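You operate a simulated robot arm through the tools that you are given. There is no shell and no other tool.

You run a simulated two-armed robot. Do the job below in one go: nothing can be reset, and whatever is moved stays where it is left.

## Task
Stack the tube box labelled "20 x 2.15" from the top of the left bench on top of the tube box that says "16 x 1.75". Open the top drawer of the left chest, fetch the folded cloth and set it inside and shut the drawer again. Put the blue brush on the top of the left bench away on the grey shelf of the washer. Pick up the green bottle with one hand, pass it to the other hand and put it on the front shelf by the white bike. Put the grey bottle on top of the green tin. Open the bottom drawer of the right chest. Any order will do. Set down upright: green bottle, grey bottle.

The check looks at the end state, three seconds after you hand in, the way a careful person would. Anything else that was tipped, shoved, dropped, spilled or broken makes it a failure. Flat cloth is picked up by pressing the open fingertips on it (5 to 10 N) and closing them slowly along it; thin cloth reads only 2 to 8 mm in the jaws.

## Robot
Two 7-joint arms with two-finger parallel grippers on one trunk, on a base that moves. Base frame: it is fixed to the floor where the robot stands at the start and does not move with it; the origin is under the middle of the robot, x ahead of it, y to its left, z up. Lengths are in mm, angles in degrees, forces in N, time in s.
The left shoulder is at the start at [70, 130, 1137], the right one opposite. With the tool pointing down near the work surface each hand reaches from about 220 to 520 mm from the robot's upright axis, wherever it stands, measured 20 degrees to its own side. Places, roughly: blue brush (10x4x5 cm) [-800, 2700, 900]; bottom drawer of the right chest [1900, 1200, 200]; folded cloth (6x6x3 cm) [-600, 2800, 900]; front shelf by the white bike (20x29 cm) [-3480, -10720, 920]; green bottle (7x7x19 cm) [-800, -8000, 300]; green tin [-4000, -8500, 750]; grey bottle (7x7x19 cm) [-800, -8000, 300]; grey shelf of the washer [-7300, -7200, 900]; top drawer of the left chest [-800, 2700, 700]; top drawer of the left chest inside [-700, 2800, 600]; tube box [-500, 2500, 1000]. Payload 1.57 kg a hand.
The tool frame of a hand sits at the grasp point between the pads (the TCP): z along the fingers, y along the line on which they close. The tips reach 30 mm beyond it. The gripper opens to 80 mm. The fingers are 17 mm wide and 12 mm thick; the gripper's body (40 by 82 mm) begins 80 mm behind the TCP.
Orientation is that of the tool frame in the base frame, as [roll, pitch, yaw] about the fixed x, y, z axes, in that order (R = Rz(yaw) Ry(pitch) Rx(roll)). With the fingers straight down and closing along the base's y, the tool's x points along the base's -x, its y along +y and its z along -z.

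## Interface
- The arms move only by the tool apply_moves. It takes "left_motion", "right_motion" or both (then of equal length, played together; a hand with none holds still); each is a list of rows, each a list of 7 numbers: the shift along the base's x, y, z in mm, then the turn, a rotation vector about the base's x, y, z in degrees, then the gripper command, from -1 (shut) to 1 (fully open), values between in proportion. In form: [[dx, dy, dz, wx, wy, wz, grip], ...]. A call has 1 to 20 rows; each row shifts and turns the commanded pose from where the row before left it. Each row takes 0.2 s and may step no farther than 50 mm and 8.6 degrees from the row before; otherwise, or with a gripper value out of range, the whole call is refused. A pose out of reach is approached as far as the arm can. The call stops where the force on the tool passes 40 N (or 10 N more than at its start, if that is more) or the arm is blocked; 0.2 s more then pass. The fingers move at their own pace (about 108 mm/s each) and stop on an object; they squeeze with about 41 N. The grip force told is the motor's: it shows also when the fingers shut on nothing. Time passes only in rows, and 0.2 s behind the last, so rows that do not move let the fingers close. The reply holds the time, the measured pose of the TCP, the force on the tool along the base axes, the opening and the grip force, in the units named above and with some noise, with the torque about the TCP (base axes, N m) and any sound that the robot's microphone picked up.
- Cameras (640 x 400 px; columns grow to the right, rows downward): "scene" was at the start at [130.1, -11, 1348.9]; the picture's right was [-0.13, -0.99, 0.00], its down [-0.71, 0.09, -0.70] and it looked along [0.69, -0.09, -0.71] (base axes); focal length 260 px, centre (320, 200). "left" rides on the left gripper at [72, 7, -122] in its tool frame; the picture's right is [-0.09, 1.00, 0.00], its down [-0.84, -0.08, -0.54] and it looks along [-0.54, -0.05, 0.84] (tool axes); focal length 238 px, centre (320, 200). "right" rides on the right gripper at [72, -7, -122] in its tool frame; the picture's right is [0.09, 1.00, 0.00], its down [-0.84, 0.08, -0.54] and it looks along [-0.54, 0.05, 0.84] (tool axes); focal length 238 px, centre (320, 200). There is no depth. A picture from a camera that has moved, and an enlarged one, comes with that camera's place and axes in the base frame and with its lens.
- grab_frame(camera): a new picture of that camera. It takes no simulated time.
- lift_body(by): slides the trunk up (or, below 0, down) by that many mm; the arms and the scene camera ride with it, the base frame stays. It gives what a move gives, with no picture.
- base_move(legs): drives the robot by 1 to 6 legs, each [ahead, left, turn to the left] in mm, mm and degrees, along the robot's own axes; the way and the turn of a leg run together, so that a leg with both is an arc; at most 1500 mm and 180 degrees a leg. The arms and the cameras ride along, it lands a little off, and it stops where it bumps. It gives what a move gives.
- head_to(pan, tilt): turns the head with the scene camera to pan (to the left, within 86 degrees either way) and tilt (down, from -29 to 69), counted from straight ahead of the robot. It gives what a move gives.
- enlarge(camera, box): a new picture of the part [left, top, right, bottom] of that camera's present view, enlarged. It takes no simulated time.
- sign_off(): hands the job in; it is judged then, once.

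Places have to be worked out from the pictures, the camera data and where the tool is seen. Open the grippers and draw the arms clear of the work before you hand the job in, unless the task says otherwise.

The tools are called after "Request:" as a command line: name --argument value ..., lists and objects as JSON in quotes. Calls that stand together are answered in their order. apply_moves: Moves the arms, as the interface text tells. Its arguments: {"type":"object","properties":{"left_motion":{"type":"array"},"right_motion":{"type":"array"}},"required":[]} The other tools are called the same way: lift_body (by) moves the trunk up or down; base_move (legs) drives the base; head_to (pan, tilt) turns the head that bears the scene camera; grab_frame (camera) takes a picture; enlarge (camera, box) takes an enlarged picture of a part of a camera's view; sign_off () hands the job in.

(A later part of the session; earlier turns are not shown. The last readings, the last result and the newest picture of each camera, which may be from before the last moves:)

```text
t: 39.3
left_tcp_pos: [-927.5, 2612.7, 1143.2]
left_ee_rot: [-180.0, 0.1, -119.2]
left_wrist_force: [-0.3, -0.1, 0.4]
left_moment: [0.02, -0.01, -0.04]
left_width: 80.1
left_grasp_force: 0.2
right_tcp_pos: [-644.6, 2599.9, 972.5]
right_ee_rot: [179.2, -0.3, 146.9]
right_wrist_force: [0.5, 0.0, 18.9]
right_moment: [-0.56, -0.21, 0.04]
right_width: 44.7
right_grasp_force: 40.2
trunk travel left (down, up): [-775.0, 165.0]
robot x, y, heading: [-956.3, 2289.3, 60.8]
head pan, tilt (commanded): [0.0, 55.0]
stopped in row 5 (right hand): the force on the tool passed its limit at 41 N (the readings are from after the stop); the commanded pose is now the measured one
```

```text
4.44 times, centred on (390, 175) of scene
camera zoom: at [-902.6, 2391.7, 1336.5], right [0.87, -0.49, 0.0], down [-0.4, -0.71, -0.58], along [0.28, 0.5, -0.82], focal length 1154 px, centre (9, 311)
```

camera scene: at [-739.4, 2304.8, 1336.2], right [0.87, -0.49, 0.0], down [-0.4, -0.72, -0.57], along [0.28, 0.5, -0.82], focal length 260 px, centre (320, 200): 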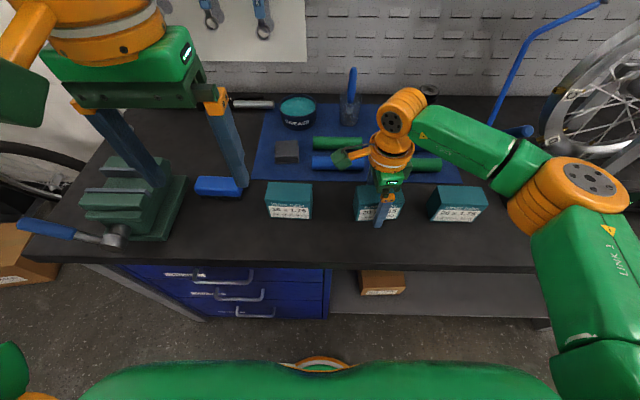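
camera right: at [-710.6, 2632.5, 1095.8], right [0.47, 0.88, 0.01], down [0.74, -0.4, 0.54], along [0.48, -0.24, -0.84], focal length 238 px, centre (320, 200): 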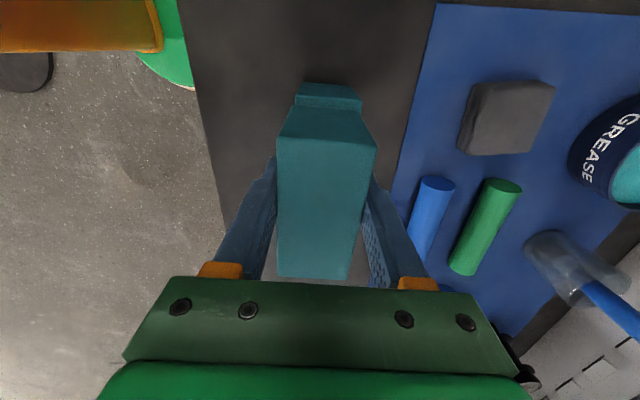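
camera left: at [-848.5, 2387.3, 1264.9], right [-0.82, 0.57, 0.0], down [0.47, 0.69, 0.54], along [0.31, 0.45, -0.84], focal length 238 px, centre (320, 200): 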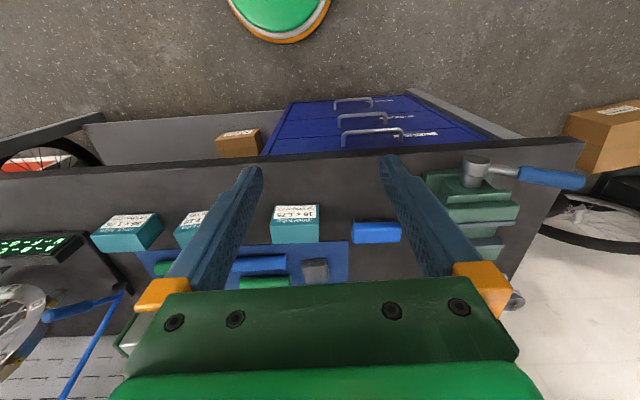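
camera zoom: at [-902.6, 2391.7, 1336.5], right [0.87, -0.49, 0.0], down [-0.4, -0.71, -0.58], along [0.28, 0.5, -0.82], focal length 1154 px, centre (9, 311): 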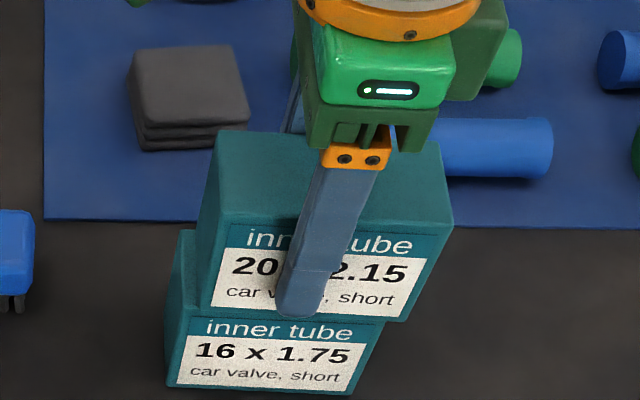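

Contact came at z 972.5, so boxes are about 66 high. The upper box sits some 12 mm to the right of the lower one; I lift 12 mm, shift it left along the box by 11 mm, take out the small tilt and lower again.

Request:
apply_moves --right_motion '[[0, 0, 6, 0, 0, 0, -0.3], [0, 0, 6, -0.8, 0.2, 0, -0.3], [-4.6, 3, 0, 0, 0, 0, -0.3], [-4.6, 3, 0, 0, 0, 0, -0.3], [0, 0, 0, 0, 0, 0, -0.3]]'

Request:
enlarge --camera "right" --box '[240, 60, 400, 160]'

Request:
enlarge --camera "scene" --box '[330, 130, 450, 220]'

```text
t: 40.5
left_tcp_pos: [-925.0, 2615.3, 1142.9]
left_ee_rot: [-179.9, 0.1, -119.2]
left_wrist_force: [0.4, 0.5, -0.6]
left_moment: [-0.04, 0.01, 0.01]
left_width: 79.8
left_grasp_force: 0.0
right_tcp_pos: [-651.9, 2609.8, 981.7]
right_ee_rot: [-179.8, 0.0, 147.0]
right_wrist_force: [0.3, 0.1, -2.2]
right_moment: [-0.01, -0.01, 0.01]
right_width: 44.3
right_grasp_force: 40.9
trunk travel left (down, up): [-775.0, 165.0]
robot x, y, heading: [-959.9, 2286.4, 60.8]
head pan, tilt (commanded): [0.0, 55.0]
```

```text
4.00 times, centred on (320, 110) of right
camera zoom: at [-717.1, 2643.8, 1104.6], right [0.47, 0.88, -0.01], down [0.74, -0.39, 0.54], along [0.48, -0.26, -0.84], focal length 953 px, centre (320, 560)
```

zoom: 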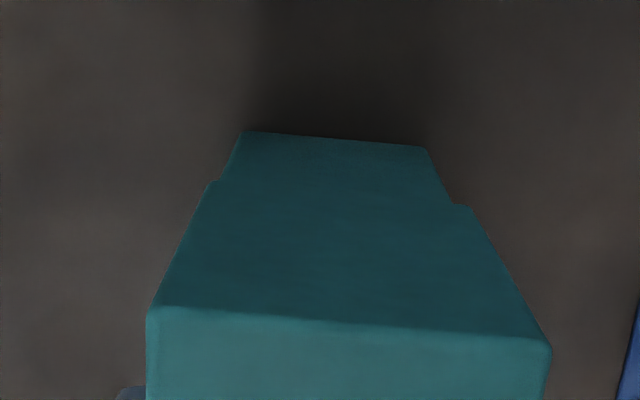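

```text
4.44 times, centred on (390, 175) of scene
camera zoom: at [-899.8, 2394.9, 1336.1], right [0.87, -0.49, 0.0], down [-0.4, -0.71, -0.57], along [0.28, 0.5, -0.82], focal length 1154 px, centre (9, 311)
```

zoom: 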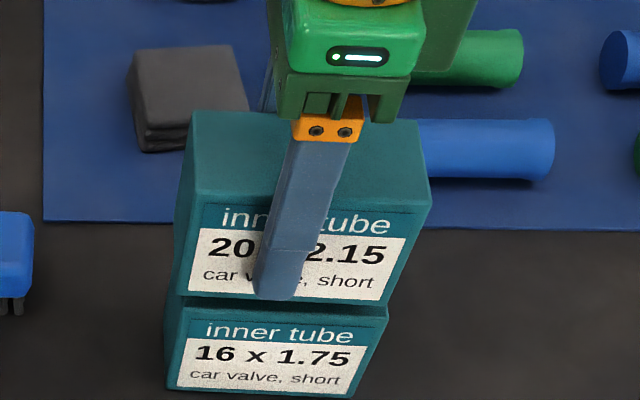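

Now the boxes align within a few millimetres. I lower in tiny steps until light contact.

Request:
apply_moves --right_motion '[[0, 0, -4, 0, 0, 0, -0.3], [0, 0, -2, 0, 0, 0, -0.3], [0, 0, -1, 0, 0, 0, -0.3], [0, 0, 0, 0, 0, 0, -0.3]]'

```text
t: 41.5
left_tcp_pos: [-924.7, 2615.0, 1143.0]
left_ee_rot: [-179.9, 0.1, -119.2]
left_wrist_force: [0.7, -0.6, -0.1]
left_moment: [-0.02, -0.02, 0.01]
left_width: 79.8
left_grasp_force: 0.1
right_tcp_pos: [-652.6, 2610.0, 975.0]
right_ee_rot: [-179.7, 0.1, 146.9]
right_wrist_force: [-0.4, -0.8, -1.4]
right_moment: [0.01, 0.01, -0.03]
right_width: 44.5
right_grasp_force: 40.9
trunk travel left (down, up): [-775.0, 165.0]
robot x, y, heading: [-960.9, 2287.4, 60.9]
head pan, tilt (commanded): [0.0, 55.0]
```

No contact yet at z 975. I continue down by 1 mm steps.

Request:
apply_moves --right_motion '[[0, 0, -1.5, 0, 0, 0, -0.3], [0, 0, -1, 0, 0, 0, -0.3], [0, 0, 0, 0, 0, 0, -0.3]]'

```text
t: 42.3
left_tcp_pos: [-924.1, 2614.1, 1141.4]
left_ee_rot: [-179.8, -0.1, -119.2]
left_wrist_force: [0.1, -0.9, 0.0]
left_moment: [-0.02, -0.01, 0.03]
left_width: 79.8
left_grasp_force: 0.3
right_tcp_pos: [-651.7, 2609.2, 974.2]
right_ee_rot: [-179.7, 0.0, 146.9]
right_wrist_force: [0.7, 1.3, -0.3]
right_moment: [0.04, 0.05, 0.0]
right_width: 44.7
right_grasp_force: 40.8
trunk travel left (down, up): [-775.0, 165.0]
robot x, y, heading: [-956.4, 2287.0, 60.6]
head pan, tilt (commanded): [0.0, 55.0]
```

The weight is beginning to come off the hand. One more millimetre, then I look at the force.

Request:
apply_moves --right_motion '[[0, 0, -1, 0, 0, 0, -0.3], [0, 0, 0, 0, 0, 0, -0.3]]'

```text
t: 42.9
left_tcp_pos: [-926.2, 2614.9, 1142.9]
left_ee_rot: [-179.9, 0.0, -119.2]
left_wrist_force: [-0.1, -0.2, -0.1]
left_moment: [0.0, 0.03, 0.05]
left_width: 79.8
left_grasp_force: 0.1
right_tcp_pos: [-652.9, 2609.3, 973.6]
right_ee_rot: [-179.8, 0.1, 146.8]
right_wrist_force: [1.5, 3.7, 9.8]
right_moment: [0.49, 0.14, -0.14]
right_width: 44.6
right_grasp_force: 41.3
trunk travel left (down, up): [-775.0, 165.0]
robot x, y, heading: [-961.2, 2291.1, 60.8]
head pan, tilt (commanded): [0.0, 55.0]
```

Contact with about 10 N. I open the fingers gradually in place and let things settle.

Request:
apply_moves --right_motion '[[0, 0, 0.5, 0, 0, 0, 0.15], [0, 0, 0, 0, 0, 0, 0.2], [0, 0, 0, 0, 0, 0, 0.4], [0, 0, 0, 0, 0, 0, 0.7], [0, 0, 0, 0, 0, 0, 0.8]]'

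Request:
grab_frame --camera "right"

Request:
enlarge --camera "scene" --box '[310, 120, 450, 220]'

```text
t: 44.1
left_tcp_pos: [-925.2, 2616.6, 1142.2]
left_ee_rot: [-179.9, 0.1, -119.2]
left_wrist_force: [0.6, 0.1, 0.0]
left_moment: [-0.04, -0.02, 0.0]
left_width: 80.0
left_grasp_force: 0.1
right_tcp_pos: [-653.5, 2608.8, 973.2]
right_ee_rot: [-179.7, 0.1, 146.8]
right_wrist_force: [0.3, 0.8, 0.1]
right_moment: [0.0, 0.01, 0.0]
right_width: 72.1
right_grasp_force: 0.0
trunk travel left (down, up): [-775.0, 165.0]
robot x, y, heading: [-964.5, 2291.9, 60.7]
head pan, tilt (commanded): [0.0, 55.0]
```

```text
taken
camera right: at [-717.5, 2642.3, 1095.0], right [0.47, 0.88, -0.01], down [0.74, -0.39, 0.54], along [0.48, -0.26, -0.84], focal length 238 px, centre (320, 200)
```

right: 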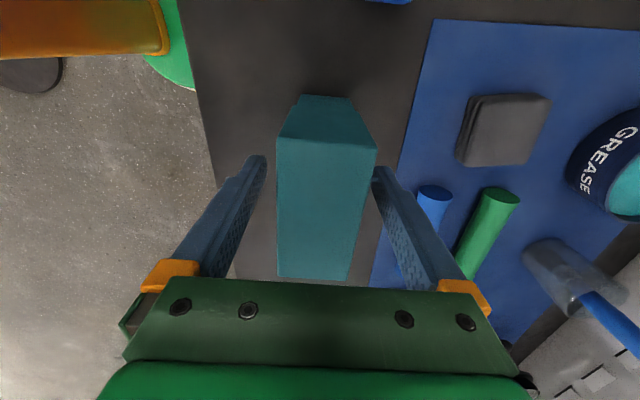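

```text
4.00 times, centred on (380, 170) of scene
camera zoom: at [-900.1, 2394.8, 1336.2], right [0.87, -0.49, 0.0], down [-0.4, -0.71, -0.57], along [0.28, 0.5, -0.82], focal length 1039 px, centre (80, 320)
```

zoom: 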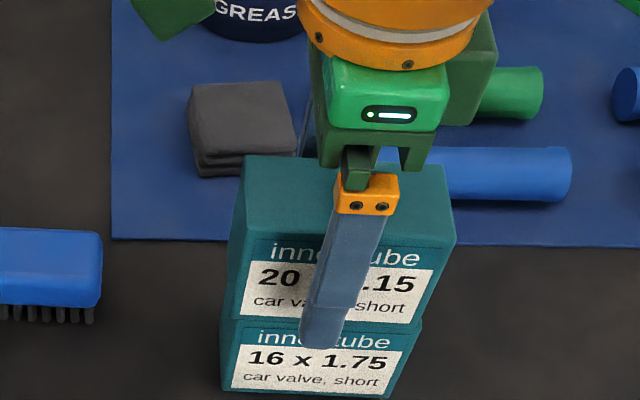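

The boxes are stacked squarely and released. I raise the right hand clear, then look steeply down to judge the gap between my base and the chest.

Request:
apply_moves --right_motion '[[0, 0, 10, 0, 0, 0, 0.8], [0, 0, 20, 0, 0, 0, 0.8], [0, 0, 30, 0, 0, 0, 0.8], [0, 0, 40, 0, 0, 0, 0.8], [0, 0, 40, 0, 0, 0, 0.8], [0, 0, 30, 0, 0, 0, 0.8], [0, 0, 0, 0, 0, 0, 0.8]]'

Request:
head_to --pan 0 --tilt 69

Request:
grab_frame --camera "scene"

Request:
grab_frame --camera "right"

Request:
grab_frame --camera "left"

```text
t: 45.7
left_tcp_pos: [-924.7, 2616.1, 1142.0]
left_ee_rot: [-179.9, 0.0, -119.2]
left_wrist_force: [0.1, 0.2, 0.4]
left_moment: [-0.02, 0.02, -0.02]
left_width: 80.1
left_grasp_force: 0.1
right_tcp_pos: [-651.2, 2607.8, 1134.9]
right_ee_rot: [-179.9, 0.1, 147.0]
right_wrist_force: [0.1, 0.6, 0.9]
right_moment: [0.04, -0.03, 0.0]
right_width: 72.0
right_grasp_force: 0.0
right hand out of reach, approached as far as the arm can: row 6
trunk travel left (down, up): [-775.0, 165.0]
robot x, y, heading: [-958.0, 2291.3, 60.8]
head pan, tilt (commanded): [0.0, 55.0]
```

```text
t: 46.4
left_tcp_pos: [-924.1, 2615.8, 1142.9]
left_ee_rot: [-179.9, 0.2, -119.3]
left_wrist_force: [0.1, -0.7, 0.3]
left_moment: [-0.01, -0.01, -0.02]
left_width: 80.0
left_grasp_force: 0.0
right_tcp_pos: [-652.0, 2607.7, 1135.8]
right_ee_rot: [-179.9, 0.1, 146.9]
right_wrist_force: [0.3, 0.0, 0.5]
right_moment: [0.0, 0.0, -0.02]
right_width: 72.0
right_grasp_force: 0.1
trunk travel left (down, up): [-775.0, 165.0]
robot x, y, heading: [-957.0, 2290.5, 60.8]
head pan, tilt (commanded): [0.0, 68.8]
```

```text
taken
camera scene: at [-907.9, 2380.8, 1320.8], right [0.87, -0.49, 0.0], down [-0.46, -0.81, -0.36], along [0.18, 0.32, -0.93], focal length 260 px, centre (320, 200)
```

scene: 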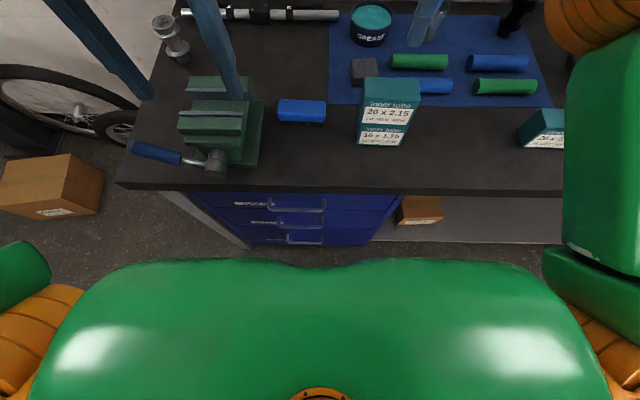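

```text
taken
camera right: at [-716.4, 2641.2, 1256.6], right [0.47, 0.88, 0.0], down [0.74, -0.39, 0.54], along [0.48, -0.26, -0.84], focal length 238 px, centre (320, 200)
```

right: 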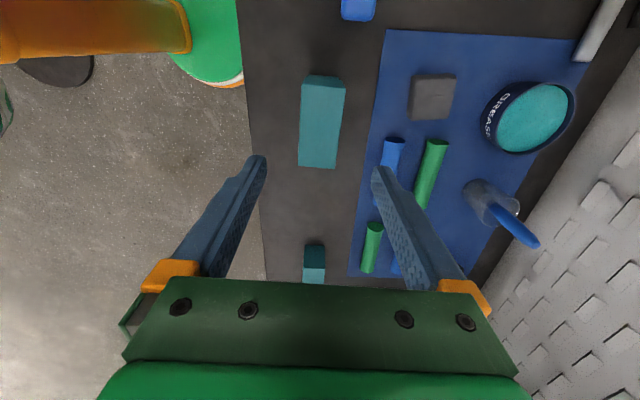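

```text
taken
camera left: at [-965.5, 2555.0, 1264.9], right [-0.82, 0.57, 0.0], down [0.47, 0.69, 0.54], along [0.31, 0.45, -0.84], focal length 238 px, centre (320, 200)
```

left: 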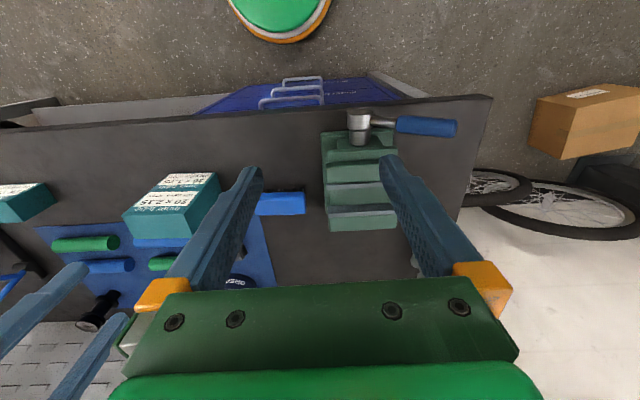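

Base rim is about 195 mm ahead of my axis (f≈1725), the bench edge at f≈1835 and the chest face at f≈1880, so there is room to go ahead 70 mm. I enlarge the cloth first to get its exact place.

Request:
enlarge --camera "right" --box '[360, 40, 520, 140]'

Request:
enlarge --camera "scene" --box '[320, 20, 480, 120]'

Request:
enlarge --camera "scene" --box '[190, 170, 410, 260]'

```text
4.00 times, centred on (440, 90) of right
camera zoom: at [-716.4, 2641.2, 1256.6], right [0.47, 0.88, 0.0], down [0.74, -0.39, 0.54], along [0.48, -0.26, -0.84], focal length 953 px, centre (-160, 640)
```

zoom: 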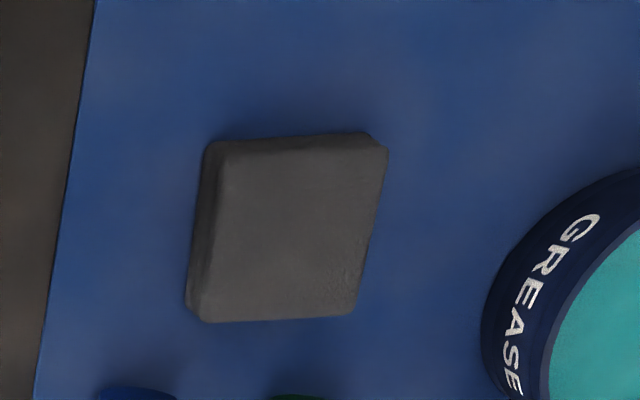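

```text
4.00 times, centred on (400, 70) of scene
camera zoom: at [-907.9, 2380.8, 1320.8], right [0.87, -0.49, 0.0], down [-0.46, -0.81, -0.36], along [0.18, 0.32, -0.93], focal length 1039 px, centre (0, 720)
```

zoom: 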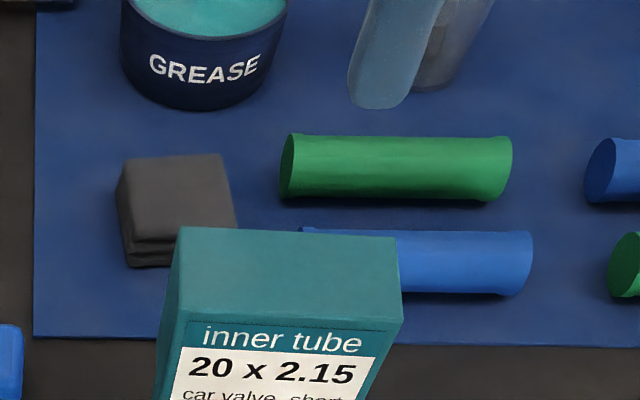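

```text
2.91 times, centred on (300, 215) of scene
camera zoom: at [-907.9, 2380.8, 1320.8], right [0.87, -0.49, 0.0], down [-0.46, -0.81, -0.36], along [0.18, 0.32, -0.93], focal length 756 px, centre (378, 156)
```

zoom: 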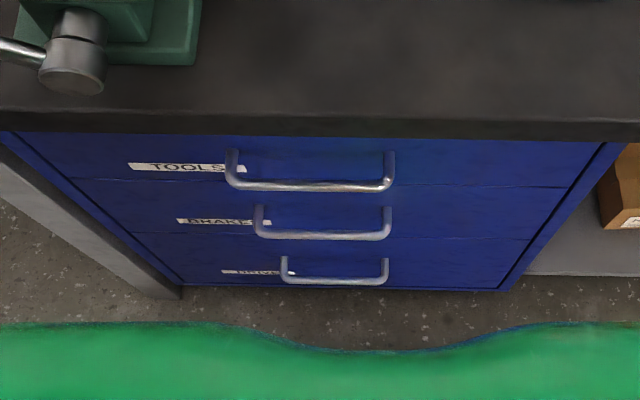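

The cloth lies at about (-585,2755), 60 mm square, top z ≈ 886, with free space in front and behind (tin front at f 2208). The top drawer's bar comes out at (-852,2600,687). I drive 90 mm ahead to bring the cloth within reach.

Request:
base_move --legs '[[90, 0, 0]]'

```text
t: 47.5
left_tcp_pos: [-884.7, 2691.8, 1143.7]
left_ee_rot: [-179.9, 0.3, -119.0]
left_wrist_force: [0.2, 0.1, 1.0]
left_moment: [0.05, 0.01, 0.03]
left_width: 80.0
left_grasp_force: 0.0
right_tcp_pos: [-610.4, 2684.3, 1137.4]
right_ee_rot: [179.9, 0.1, 147.0]
right_wrist_force: [0.8, 0.0, 0.6]
right_moment: [0.02, -0.02, 0.03]
right_width: 72.0
right_grasp_force: 0.0
trunk travel left (down, up): [-775.0, 165.0]
robot x, y, heading: [-915.9, 2370.0, 60.8]
head pan, tilt (commanded): [0.0, 68.8]
```

I place the right hand above the cloth, fully open and turned to match it, stopping at z 965.

Request:
apply_moves --right_motion '[[6.6, 17.7, -5, 0, 0, 3, 1], [6.6, 17.7, -15, 0, 0, 3, 1], [6.6, 17.7, -20, 0, 0, 3, 1], [6.6, 17.7, -20, 0, 0, 0, 1], [0, 0, -30, 0, 0, 0, 1], [0, 0, -30, 0, 0, 0, 1], [0, 0, -30, 0, 0, 0, 1], [0, 0, -22, 0, 0, 0, 1], [0, 0, 0, 0, 0, 0, 1]]'

Request:
grab_frame --camera "right"

Request:
grab_frame --camera "scene"

```text
t: 49.5
left_tcp_pos: [-881.5, 2694.0, 1142.5]
left_ee_rot: [-179.9, 0.0, -119.1]
left_wrist_force: [0.4, 0.2, -0.5]
left_moment: [-0.01, -0.02, -0.04]
left_width: 80.2
left_grasp_force: 0.1
right_tcp_pos: [-609.0, 2722.4, 956.0]
right_ee_rot: [-179.9, 0.2, 156.0]
right_wrist_force: [0.6, -0.4, -0.6]
right_moment: [-0.01, 0.0, 0.02]
right_width: 80.0
right_grasp_force: 0.0
right hand out of reach, approached as far as the arm can: row 1, 2, 3, 4
trunk travel left (down, up): [-775.0, 165.0]
robot x, y, heading: [-915.7, 2369.7, 60.7]
head pan, tilt (commanded): [0.0, 68.8]
```

```text
taken
camera right: at [-677.6, 2744.8, 1078.4], right [0.32, 0.95, 0.0], down [0.8, -0.27, 0.54], along [0.51, -0.18, -0.84], focal length 238 px, centre (320, 200)
```

right: 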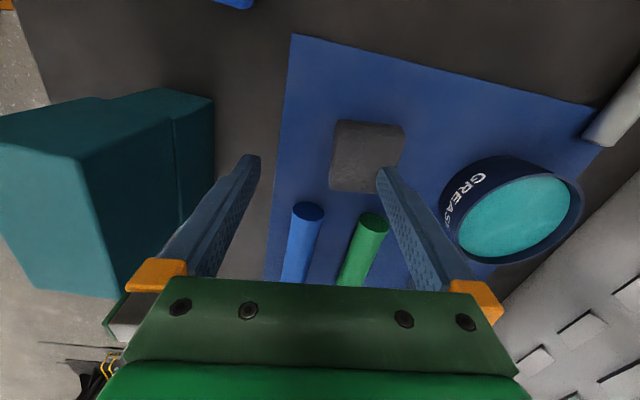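

```text
taken
camera scene: at [-863.9, 2460.0, 1320.7], right [0.87, -0.49, 0.0], down [-0.46, -0.81, -0.36], along [0.18, 0.32, -0.93], focal length 260 px, centre (320, 200)
```

scene: 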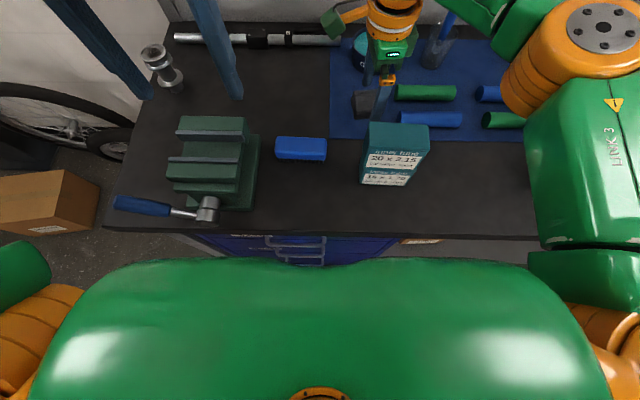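

At this height the hand stopped short at (-609,2722); lower down the reach is longer. I continue toward (-584,2755) while sinking to z 935, still above the cloth.

Request:
apply_moves --right_motion '[[5, 6.6, -5, 0, 0, 0, 1], [5, 6.6, -5, 0, 0, 0, 1], [5, 6.6, -5, 0, 0, 0, 1], [5, 6.6, -5, 0, 0, 0, 1], [5, 6.6, 0, 0, 0, 0, 1], [0, 0, 0, 0, 0, 0, 1]]'

Request:
grab_frame --camera "right"

```text
t: 51.0
left_tcp_pos: [-882.2, 2695.4, 1142.5]
left_ee_rot: [-180.0, 0.0, -119.1]
left_wrist_force: [0.0, 0.3, 0.4]
left_moment: [0.01, -0.01, 0.02]
left_width: 80.0
left_grasp_force: 0.0
right_tcp_pos: [-593.1, 2740.8, 940.0]
right_ee_rot: [-179.9, 0.1, 156.1]
right_wrist_force: [-0.3, 0.2, -1.5]
right_moment: [0.0, -0.02, -0.02]
right_width: 79.9
right_grasp_force: 0.1
right hand out of reach, approached as far as the arm can: row 4, 5
trunk travel left (down, up): [-775.0, 165.0]
robot x, y, heading: [-916.5, 2369.8, 61.1]
head pan, tilt (commanded): [0.0, 68.8]
```

```text
taken
camera right: at [-661.8, 2764.4, 1061.7], right [0.32, 0.95, 0.0], down [0.8, -0.27, 0.54], along [0.51, -0.18, -0.84], focal length 238 px, centre (320, 200)
```

right: 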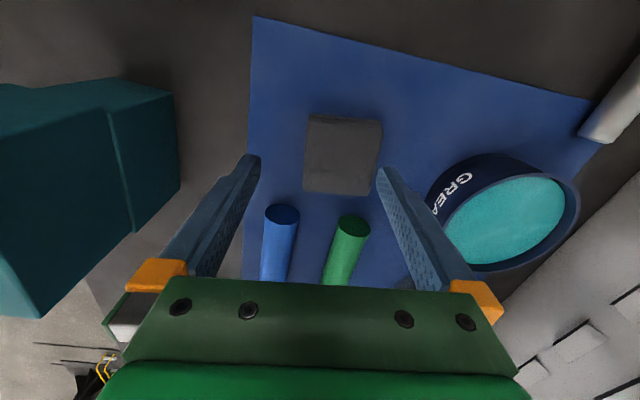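

The cloth is still about 17 mm further ahead; reach grows as the hand sinks. I go down 10 mm and forward again.

Request:
apply_moves --right_motion '[[0, 0, -8, 0, 0, 0, 1], [2, 5, -3, 0, 0, 0, 1], [2, 5, -2, 0, 0, 0, 1], [2, 6, 0, 0, 0, 0, 1], [0, 0, 0, 0, 0, 0, 1]]'

Request:
grab_frame --camera "right"

```text
t: 52.1
left_tcp_pos: [-880.8, 2696.1, 1142.9]
left_ee_rot: [-179.9, 0.0, -119.1]
left_wrist_force: [-0.6, 0.6, 0.0]
left_moment: [0.01, 0.05, 0.02]
left_width: 79.9
left_grasp_force: 0.0
right_tcp_pos: [-591.7, 2740.6, 926.2]
right_ee_rot: [-179.9, 0.2, 156.0]
right_wrist_force: [-0.4, -0.1, 0.5]
right_moment: [0.03, 0.03, 0.03]
right_width: 80.1
right_grasp_force: 0.0
right hand out of reach, approached as far as the arm can: row 2, 3, 4
trunk travel left (down, up): [-775.0, 165.0]
robot x, y, heading: [-915.3, 2369.4, 60.8]
head pan, tilt (commanded): [0.0, 68.8]
```

```text
taken
camera right: at [-660.8, 2763.5, 1049.8], right [0.32, 0.95, 0.0], down [0.8, -0.27, 0.54], along [0.51, -0.18, -0.84], focal length 238 px, centre (320, 200)
```

right: 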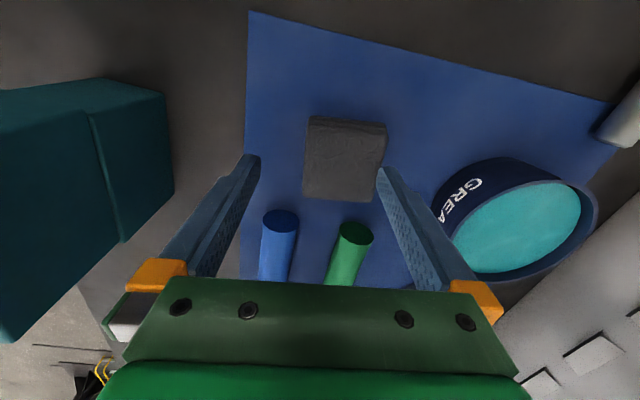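

The arm's limit here is about 490 mm. I raise the hand a little and move the base 18 mm ahead, which still leaves about 20 mm to the drawer handles.

Request:
apply_moves --right_motion '[[0, 0, 10, 0, 0, 0, 1], [0, 0, 0, 0, 0, 0, 1]]'

Request:
base_move --legs '[[18, 0, 0]]'

Request:
grab_frame --camera "right"

```text
t: 52.8
left_tcp_pos: [-881.7, 2694.9, 1141.2]
left_ee_rot: [-179.9, 0.2, -119.1]
left_wrist_force: [-0.3, -0.4, 0.1]
left_moment: [0.01, -0.02, 0.01]
left_width: 79.8
left_grasp_force: 0.0
right_tcp_pos: [-592.5, 2741.6, 936.5]
right_ee_rot: [-179.9, 0.2, 156.0]
right_wrist_force: [-1.0, -0.5, -0.2]
right_moment: [-0.03, -0.04, 0.0]
right_width: 80.1
right_grasp_force: 0.1
trunk travel left (down, up): [-775.0, 165.0]
robot x, y, heading: [-917.6, 2369.3, 61.1]
head pan, tilt (commanded): [0.0, 68.8]
```

```text
t: 53.5
left_tcp_pos: [-874.9, 2706.7, 1143.8]
left_ee_rot: [-179.9, 0.4, -119.1]
left_wrist_force: [1.0, -0.2, -0.4]
left_moment: [0.02, -0.05, 0.02]
left_width: 80.0
left_grasp_force: 0.0
right_tcp_pos: [-584.8, 2753.9, 939.0]
right_ee_rot: [179.9, 0.1, 156.1]
right_wrist_force: [0.0, 0.1, -0.8]
right_moment: [0.03, -0.01, 0.02]
right_width: 80.0
right_grasp_force: 0.2
trunk travel left (down, up): [-775.0, 165.0]
robot x, y, heading: [-909.2, 2386.3, 61.0]
head pan, tilt (commanded): [0.0, 68.8]
```

```text
taken
camera right: at [-654.6, 2776.1, 1061.3], right [0.32, 0.95, 0.0], down [0.8, -0.27, 0.54], along [0.52, -0.17, -0.84], focal length 238 px, centre (320, 200)
```

right: 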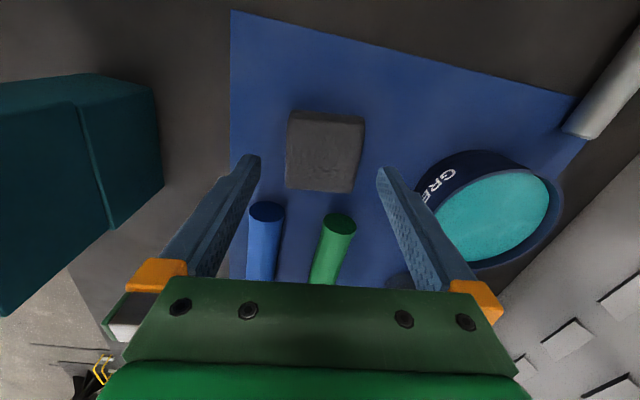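

The hand is now centred over the cloth within a few millimetres. I trim by (-3.5,+2.8) and descend step by step, watching the force.

Request:
apply_moves --right_motion '[[-3.5, 2.8, 0, 0, 0, 0, 1], [0, 0, -10, 0, 0, 0, 1], [0, 0, -10, 0, 0, 0, 1], [0, 0, -8, 0, 0, 0, 1], [0, 0, -4, 0, 0, 0, 1], [0, 0, 0, 0, 0, 0, 1]]'

Request:
grab_frame --camera "right"

```text
t: 54.9
left_tcp_pos: [-873.2, 2710.3, 1143.0]
left_ee_rot: [-179.9, 0.1, -119.1]
left_wrist_force: [-0.1, -0.4, -0.1]
left_moment: [0.01, 0.03, 0.0]
left_width: 80.0
left_grasp_force: 0.0
right_tcp_pos: [-587.3, 2757.9, 904.8]
right_ee_rot: [-179.9, 0.1, 156.1]
right_wrist_force: [1.4, -1.0, 0.3]
right_moment: [0.0, -0.02, -0.01]
right_width: 80.2
right_grasp_force: 0.1
trunk travel left (down, up): [-775.0, 165.0]
robot x, y, heading: [-904.4, 2382.6, 60.9]
head pan, tilt (commanded): [0.0, 68.8]
```

```text
taken
camera right: at [-656.3, 2780.9, 1027.9], right [0.32, 0.95, 0.0], down [0.8, -0.27, 0.54], along [0.51, -0.18, -0.84], focal length 238 px, centre (320, 200)
```

right: 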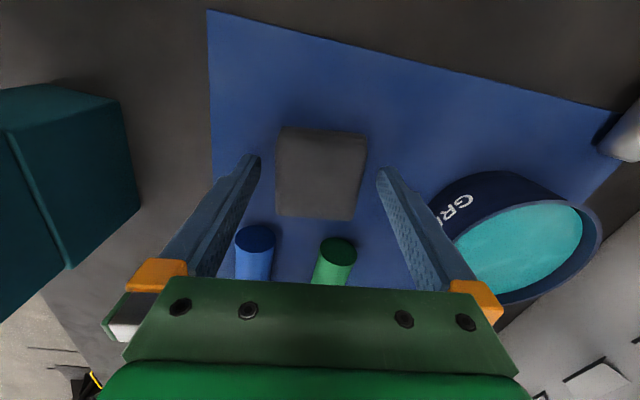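

The cloth sits centrally between the fingertips. I lower a few more millimetres to bring the tips near the mat.

Request:
apply_moves --right_motion '[[0, 0, -3, 0, 0, 0, 1], [0, 0, -2, 0, 0, 0, 1], [0, 0, -2, 0, 0, 0, 1], [0, 0, 0, 0, 0, 0, 1]]'

```text
t: 55.9
left_tcp_pos: [-873.7, 2710.3, 1142.8]
left_ee_rot: [-180.0, 0.2, -119.1]
left_wrist_force: [-0.2, -0.3, -0.5]
left_moment: [-0.02, 0.01, 0.0]
left_width: 79.9
left_grasp_force: 0.1
right_tcp_pos: [-588.6, 2757.0, 898.4]
right_ee_rot: [-179.9, 0.2, 156.1]
right_wrist_force: [-0.5, -0.3, -0.1]
right_moment: [0.01, 0.02, -0.02]
right_width: 80.1
right_grasp_force: 0.1
trunk travel left (down, up): [-775.0, 165.0]
robot x, y, heading: [-907.5, 2384.8, 60.8]
head pan, tilt (commanded): [0.0, 68.8]
```

No contact yet at tip height 868, about 20 mm below the cloth's top, so I close slowly on its sides.

Request:
apply_moves --right_motion '[[0, 0, 0, 0, 0, 0, 0.8], [0, 0, 0, 0, 0, 0, 0.65], [0, 0, 0, 0, 0, 0, 0.55], [0, 0, 0, 0, 0, 0, 0.45], [0, 0, 0, 0, 0, 0, 0.35], [0, 0, 0, 0, 0, 0, 0.25]]'

Request:
grab_frame --camera "right"

```text
t: 57.3
left_tcp_pos: [-872.6, 2709.3, 1142.3]
left_ee_rot: [-179.8, 0.1, -119.2]
left_wrist_force: [-0.4, 0.1, 0.0]
left_moment: [-0.01, -0.01, 0.01]
left_width: 80.0
left_grasp_force: 0.0
right_tcp_pos: [-588.8, 2758.5, 897.8]
right_ee_rot: [-179.9, 0.1, 156.2]
right_wrist_force: [1.0, 0.2, 0.2]
right_moment: [0.05, 0.0, 0.03]
right_width: 58.5
right_grasp_force: 40.8
trunk travel left (down, up): [-775.0, 165.0]
robot x, y, heading: [-905.2, 2385.0, 60.7]
head pan, tilt (commanded): [0.0, 68.8]
```

```text
taken
camera right: at [-657.4, 2780.7, 1020.8], right [0.32, 0.95, 0.0], down [0.8, -0.27, 0.54], along [0.51, -0.18, -0.84], focal length 238 px, centre (320, 200)
```

right: 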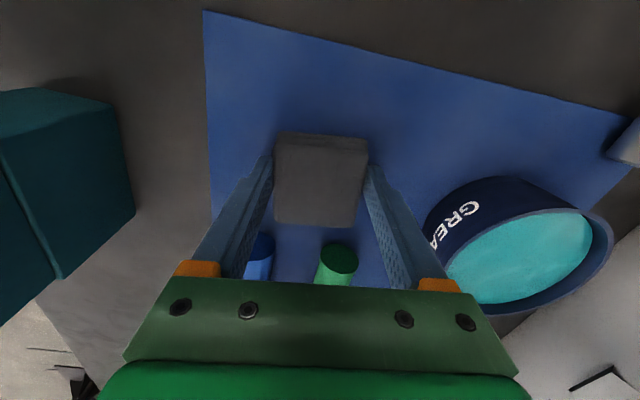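

The cloth is gripped at 58.5 mm with full force, behaving as a firm block. I lift it straight up.

Request:
apply_moves --right_motion '[[0, 0, 5, 0, 0, 0, 0.2], [0, 0, 10, 0, 0, 0, 0.2], [0, 0, 15, 0, 0, 0, 0.2], [0, 0, 15, 0, 0, 0, 0.2], [0, 0, 10, 0, 0, 0, 0.2], [0, 0, 0, 0, 0, 0, 0.2]]'

Request:
grab_frame --camera "right"

```text
t: 58.7
left_tcp_pos: [-872.1, 2710.4, 1142.3]
left_ee_rot: [-180.0, 0.1, -119.1]
left_wrist_force: [-0.2, -0.6, -0.1]
left_moment: [0.0, -0.01, -0.02]
left_width: 79.9
left_grasp_force: 0.0
right_tcp_pos: [-587.6, 2758.2, 952.8]
right_ee_rot: [-179.9, 0.1, 156.1]
right_wrist_force: [-0.8, 0.3, -1.2]
right_moment: [0.01, 0.03, 0.01]
right_width: 58.9
right_grasp_force: 41.1
trunk travel left (down, up): [-775.0, 165.0]
robot x, y, heading: [-908.2, 2382.7, 60.8]
head pan, tilt (commanded): [0.0, 68.8]
```

```text
taken
camera right: at [-657.5, 2780.8, 1075.5], right [0.32, 0.95, 0.0], down [0.8, -0.27, 0.54], along [0.51, -0.18, -0.84], focal length 238 px, centre (320, 200)
```

right: 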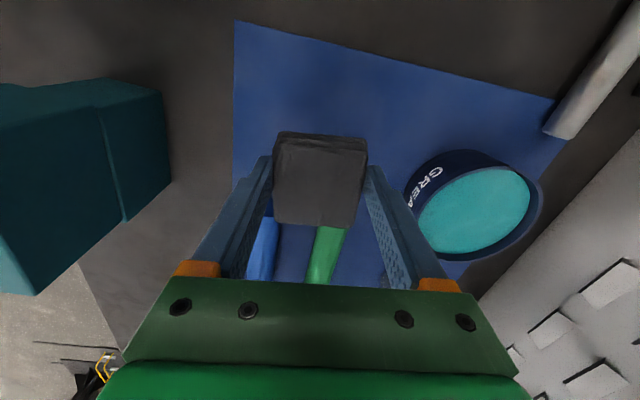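

The cloth is held well. I raise it to about z 1075 while drawing it 40 mm back, so it clears the stacked boxes.

Request:
apply_moves --right_motion '[[-3.3, -5.8, 15, 0, 0, 0, 0.2], [-3.3, -5.8, 20, 0, 0, 0, 0.2], [-3.3, -5.8, 20, 0, 0, 0, 0.2], [-3.3, -5.8, 20, 0, 0, 0, 0.2], [-3.3, -5.8, 20, 0, 0, 0, 0.2], [-3.3, -5.8, 20, 0, 0, 0, 0.2], [0, 0, 10, 0, 0, 0, 0.2], [0, 0, 0, 0, 0, 0, 0.2]]'

Request:
grab_frame --camera "scene"

```text
t: 60.5
left_tcp_pos: [-872.3, 2709.5, 1142.4]
left_ee_rot: [-179.9, 0.1, -119.0]
left_wrist_force: [-0.8, 0.0, 0.2]
left_moment: [-0.01, 0.02, -0.01]
left_width: 80.0
left_grasp_force: 0.2
right_tcp_pos: [-606.8, 2727.4, 1078.7]
right_ee_rot: [-179.8, 0.0, 156.1]
right_wrist_force: [-0.3, 1.2, -0.6]
right_moment: [-0.02, 0.0, 0.0]
right_width: 58.5
right_grasp_force: 40.6
trunk travel left (down, up): [-775.0, 165.0]
robot x, y, heading: [-908.8, 2383.0, 60.5]
head pan, tilt (commanded): [0.0, 68.8]
```

```text
taken
camera scene: at [-854.8, 2475.9, 1320.7], right [0.87, -0.49, 0.0], down [-0.46, -0.81, -0.36], along [0.18, 0.32, -0.93], focal length 260 px, centre (320, 200)
```

scene: 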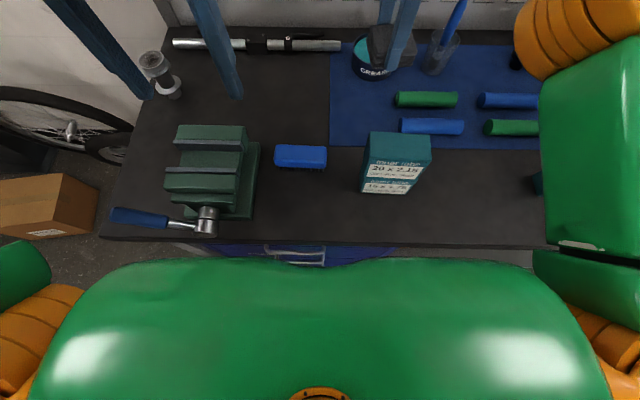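

Cloth bottom is above the box stack. I back off 330 mm (a round stand foot lies behind at about f 973, so no further) and shift 60 mm right, to line the left arm up with the drawer handle.

Request:
base_move --legs '[[-330, 0, 0], [0, -60, 0]]'

Request:
head_to --pan 0 --tilt 50

Request:
grab_frame --camera "scene"

Request:
grab_frame --camera "left"

```text
t: 63.3
left_tcp_pos: [-990.1, 2390.8, 1141.8]
left_ee_rot: [-179.6, 0.0, -119.2]
left_wrist_force: [-1.1, 0.6, 0.0]
left_moment: [-0.04, -0.03, -0.01]
left_width: 79.7
left_grasp_force: 0.1
right_tcp_pos: [-723.8, 2403.7, 1079.6]
right_ee_rot: [-179.8, 0.4, 155.9]
right_wrist_force: [-0.1, -0.3, -0.7]
right_moment: [-0.08, -0.05, 0.01]
right_width: 58.6
right_grasp_force: 40.6
trunk travel left (down, up): [-775.0, 165.0]
robot x, y, heading: [-1017.4, 2059.0, 60.6]
head pan, tilt (commanded): [0.0, 68.8]
```

```text
t: 64.1
left_tcp_pos: [-984.0, 2385.9, 1143.0]
left_ee_rot: [180.0, 0.1, -119.3]
left_wrist_force: [0.3, -0.6, 0.4]
left_moment: [-0.01, 0.0, -0.01]
left_width: 80.0
left_grasp_force: 0.0
right_tcp_pos: [-717.2, 2401.1, 1079.9]
right_ee_rot: [-180.0, -0.2, 156.0]
right_wrist_force: [1.3, -0.7, 0.0]
right_moment: [0.0, 0.0, 0.02]
right_width: 58.4
right_grasp_force: 41.1
trunk travel left (down, up): [-775.0, 165.0]
robot x, y, heading: [-1018.1, 2061.7, 60.5]
head pan, tilt (commanded): [0.0, 50.0]
```

```text
taken
camera scene: at [-956.3, 2169.5, 1342.6], right [0.87, -0.49, 0.0], down [-0.38, -0.67, -0.64], along [0.31, 0.56, -0.77], focal length 260 px, centre (320, 200)
```

scene: 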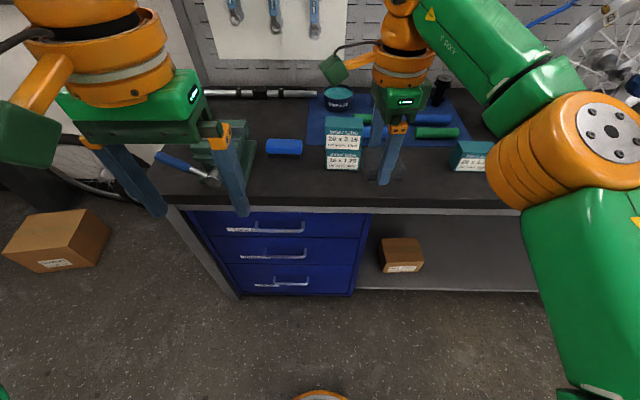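

```text
taken
camera left: at [-1024.3, 2325.5, 1265.1], right [-0.82, 0.57, 0.0], down [0.48, 0.69, 0.54], along [0.31, 0.45, -0.84], focal length 238 px, centre (320, 200)
```

left: 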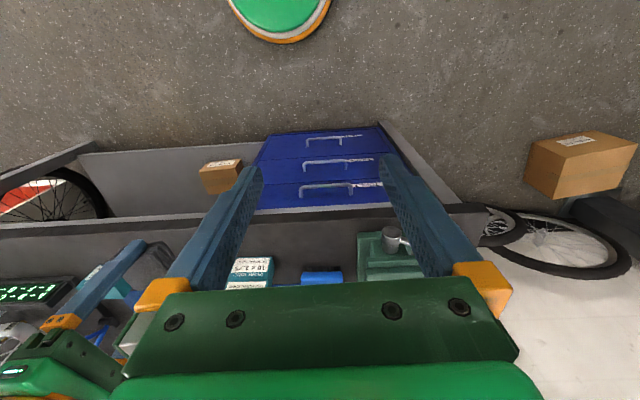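

Good view of the drawers. I enlarge the top handle in both cameras to fix its position.

Request:
enlarge --camera "scene" --box '[180, 200, 380, 300]'

Request:
enlarge --camera "left" --box '[240, 120, 420, 230]'

```text
3.20 times, centred on (280, 250) of scene
camera zoom: at [-956.3, 2169.5, 1342.6], right [0.87, -0.49, 0.0], down [-0.38, -0.67, -0.64], along [0.31, 0.56, -0.77], focal length 831 px, centre (448, 40)
```

zoom: 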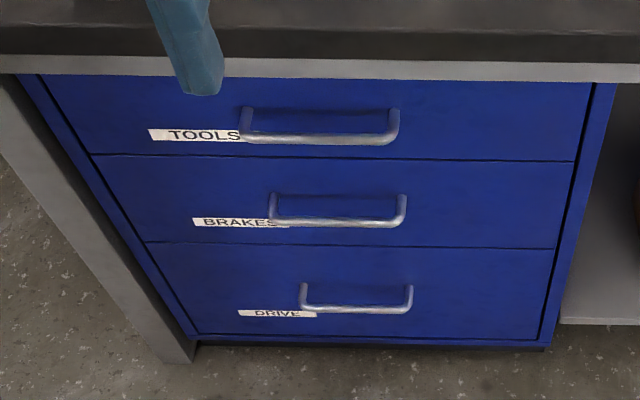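

```text
3.56 times, centred on (330, 175) of left
camera zoom: at [-1024.3, 2325.5, 1265.1], right [-0.82, 0.57, 0.0], down [0.48, 0.69, 0.54], along [0.31, 0.45, -0.84], focal length 848 px, centre (284, 289)
```

zoom: 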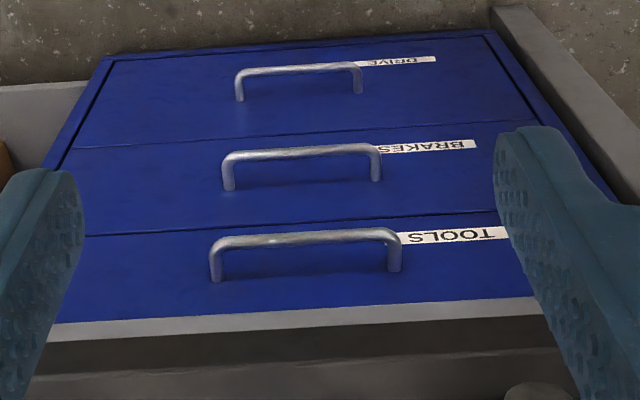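

Two views now put the top bar near (-848..-852, 2600..2613), z ≈ 670-687, 146 mm long. I draw the right hand back 110 mm so it stays clear of the bench edge, then lower the trunk by 300.

Request:
apply_moves --right_motion '[[-13.4, -24, 0, 0, 0, 0, 0.2], [-13.4, -24, 0, 0, 0, 0, 0.2], [-13.4, -24, 0, 0, 0, 0, 0.2], [-13.4, -24, 0, 0, 0, 0, 0.2], [0, 0, 0, 0, 0, 0, 0.2]]'

Request:
lift_body --by -300

```text
t: 65.3
left_tcp_pos: [-984.8, 2386.1, 1142.7]
left_ee_rot: [-179.9, 0.0, -119.2]
left_wrist_force: [-0.1, 0.2, -0.1]
left_moment: [-0.02, 0.0, 0.0]
left_width: 80.3
left_grasp_force: 0.1
right_tcp_pos: [-775.1, 2304.6, 1079.2]
right_ee_rot: [-179.9, 0.1, 155.9]
right_wrist_force: [0.1, 0.6, 0.1]
right_moment: [0.02, -0.01, 0.0]
right_width: 58.6
right_grasp_force: 41.0
trunk travel left (down, up): [-775.0, 165.0]
robot x, y, heading: [-1017.7, 2058.9, 60.7]
head pan, tilt (commanded): [0.0, 50.0]
```

```text
t: 68.3
left_tcp_pos: [-985.3, 2385.3, 841.9]
left_ee_rot: [-179.9, 0.0, -119.2]
left_wrist_force: [0.5, -0.6, -0.3]
left_moment: [0.0, 0.02, -0.01]
left_width: 79.9
left_grasp_force: 0.0
right_tcp_pos: [-774.6, 2305.5, 779.3]
right_ee_rot: [-179.9, 0.1, 155.9]
right_wrist_force: [0.7, 0.3, 0.0]
right_moment: [-0.02, -0.01, 0.01]
right_width: 58.8
right_grasp_force: 40.9
trunk travel left (down, up): [-475.0, 465.0]
robot x, y, heading: [-1019.5, 2059.9, 60.8]
head pan, tilt (commanded): [0.0, 50.0]
```

Trunk is down. Now I turn the left hand 90 degrees about the vertical, then I will pitch it up to point forward with the fingers closing vertically.

Request:
apply_moves --left_motion '[[0, 0, 0, 0, 0, 8.2, 1], [0, 0, 0, 0, 0, 8.2, 1], [0, 0, 0, 0, 0, 8.2, 1], [0, 0, 0, 0, 0, 8.2, 1], [0, 0, 0, 0, 0, 8.2, 1], [0, 0, 0, 0, 0, 8.2, 1], [0, 0, 0, 0, 0, 8.2, 1], [0, 0, 0, 0, 0, 8.2, 1], [0, 0, 0, 0, 0, 8.2, 1], [0, 0, 0, 0, 0, 8.2, 1], [0, 0, 0, 0, 0, 8, 1], [0, 0, 0, 0, 0, 0, 1]]'

```text
t: 70.9
left_tcp_pos: [-984.3, 2386.9, 842.5]
left_ee_rot: [-179.9, 0.1, -29.1]
left_wrist_force: [-0.2, -0.8, -0.5]
left_moment: [-0.01, 0.01, -0.01]
left_width: 80.0
left_grasp_force: 0.1
right_tcp_pos: [-773.3, 2304.7, 779.3]
right_ee_rot: [-179.9, 0.1, 155.8]
right_wrist_force: [0.1, -0.5, -0.7]
right_moment: [0.01, -0.02, -0.02]
right_width: 58.7
right_grasp_force: 40.9
trunk travel left (down, up): [-475.0, 465.0]
robot x, y, heading: [-1015.4, 2058.1, 60.4]
head pan, tilt (commanded): [0.0, 50.0]
```

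The hand took the turn. Now I pitch it up to point at the chest while bringing it to about 65 mm in front of the bar at z 680.

Request:
apply_moves --left_motion '[[9.1, 14.4, -14.7, 7.158, -4.0, 0, 1], [9.1, 14.4, -14.7, 7.158, -4.0, 0, 1], [9.1, 14.4, -14.7, 7.158, -4.0, 0, 1], [9.1, 14.4, -14.7, 7.158, -4.0, 0, 1], [9.1, 14.4, -14.7, 7.158, -4.0, 0, 1], [9.1, 14.4, -14.7, 7.158, -4.0, 0, 1], [9.1, 14.4, -14.7, 7.158, -4.0, 0, 1], [9.1, 14.4, -14.7, 7.158, -4.0, 0, 1], [9.1, 14.4, -14.7, 7.158, -4.0, 0, 1], [9.1, 14.4, -14.7, 7.158, -4.0, 0, 1], [9.1, 14.4, -14.7, 6.98, -3.9, 0, 1], [0, 0, 0, 0, 0, 0, 1]]'

Request:
grab_frame --camera "left"

Request:
grab_frame --camera "scene"

```text
t: 73.5
left_tcp_pos: [-912.7, 2503.6, 724.2]
left_ee_rot: [-114.3, 0.1, -29.1]
left_wrist_force: [0.5, 0.4, -0.2]
left_moment: [0.01, -0.02, 0.0]
left_width: 80.1
left_grasp_force: 0.1
left hand out of reach, approached as far as the arm can: row 9, 10, 11
right_tcp_pos: [-774.1, 2304.3, 778.9]
right_ee_rot: [-179.9, 0.0, 155.9]
right_wrist_force: [-0.8, -0.7, 0.5]
right_moment: [0.01, -0.03, 0.01]
right_width: 58.8
right_grasp_force: 40.7
trunk travel left (down, up): [-475.0, 465.0]
robot x, y, heading: [-1019.6, 2060.0, 60.5]
head pan, tilt (commanded): [0.0, 50.0]
```

```text
taken
camera left: at [-905.2, 2367.8, 769.5], right [-0.28, -0.31, -0.91], down [-0.96, 0.0, 0.29], along [-0.09, 0.95, -0.3], focal length 238 px, centre (320, 200)
```

left: 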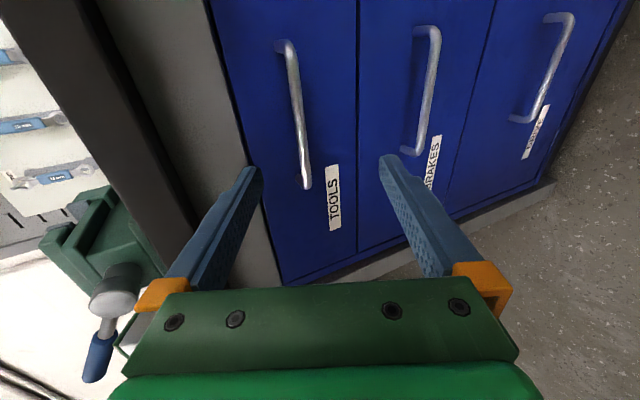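

```text
taken
camera scene: at [-957.3, 2170.2, 1042.7], right [0.87, -0.49, 0.0], down [-0.38, -0.67, -0.64], along [0.31, 0.56, -0.77], focal length 260 px, centre (320, 200)
```

scene: 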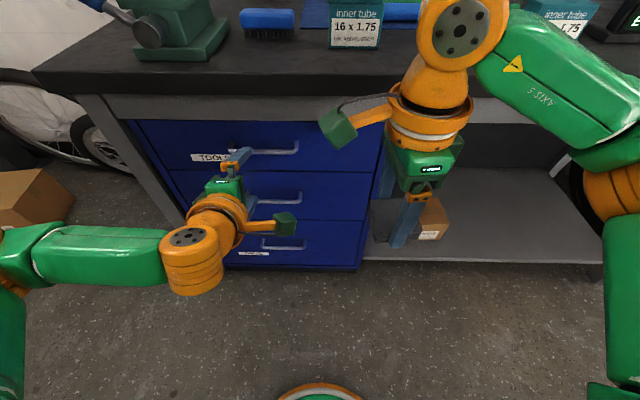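

The hand stopped at 66 degrees of pitch (24 degrees below level). Three sight rays now agree on the bar at f 1850, z 698, i.e. about (-851,2595,698). I test whether the hand can pitch further when drawn back a little.

Request:
apply_moves --left_motion '[[-10, -17.5, 0, 0, 0, 0, 1], [-10, -17.5, 0, 4, -2.24, 0, 1], [-5, -8.7, 0, 4, -2.24, 0, 1], [0, 0, 0, 4, -2.24, 0, 1], [0, 0, 0, 0, 0, 0, 1]]'

```text
t: 74.7
left_tcp_pos: [-906.8, 2468.5, 715.7]
left_ee_rot: [-100.5, 0.1, -29.0]
left_wrist_force: [0.4, -0.8, 0.0]
left_moment: [0.0, 0.01, 0.01]
left_width: 80.2
left_grasp_force: 0.1
left hand out of reach, approached as far as the arm can: row 1, 2, 3
right_tcp_pos: [-774.8, 2304.8, 778.4]
right_ee_rot: [-179.8, 0.2, 156.0]
right_wrist_force: [-0.2, 0.2, -0.3]
right_moment: [-0.01, 0.02, 0.0]
right_width: 58.5
right_grasp_force: 41.2
trunk travel left (down, up): [-475.0, 465.0]
robot x, y, heading: [-1017.9, 2057.8, 60.6]
head pan, tilt (commanded): [0.0, 50.0]
```

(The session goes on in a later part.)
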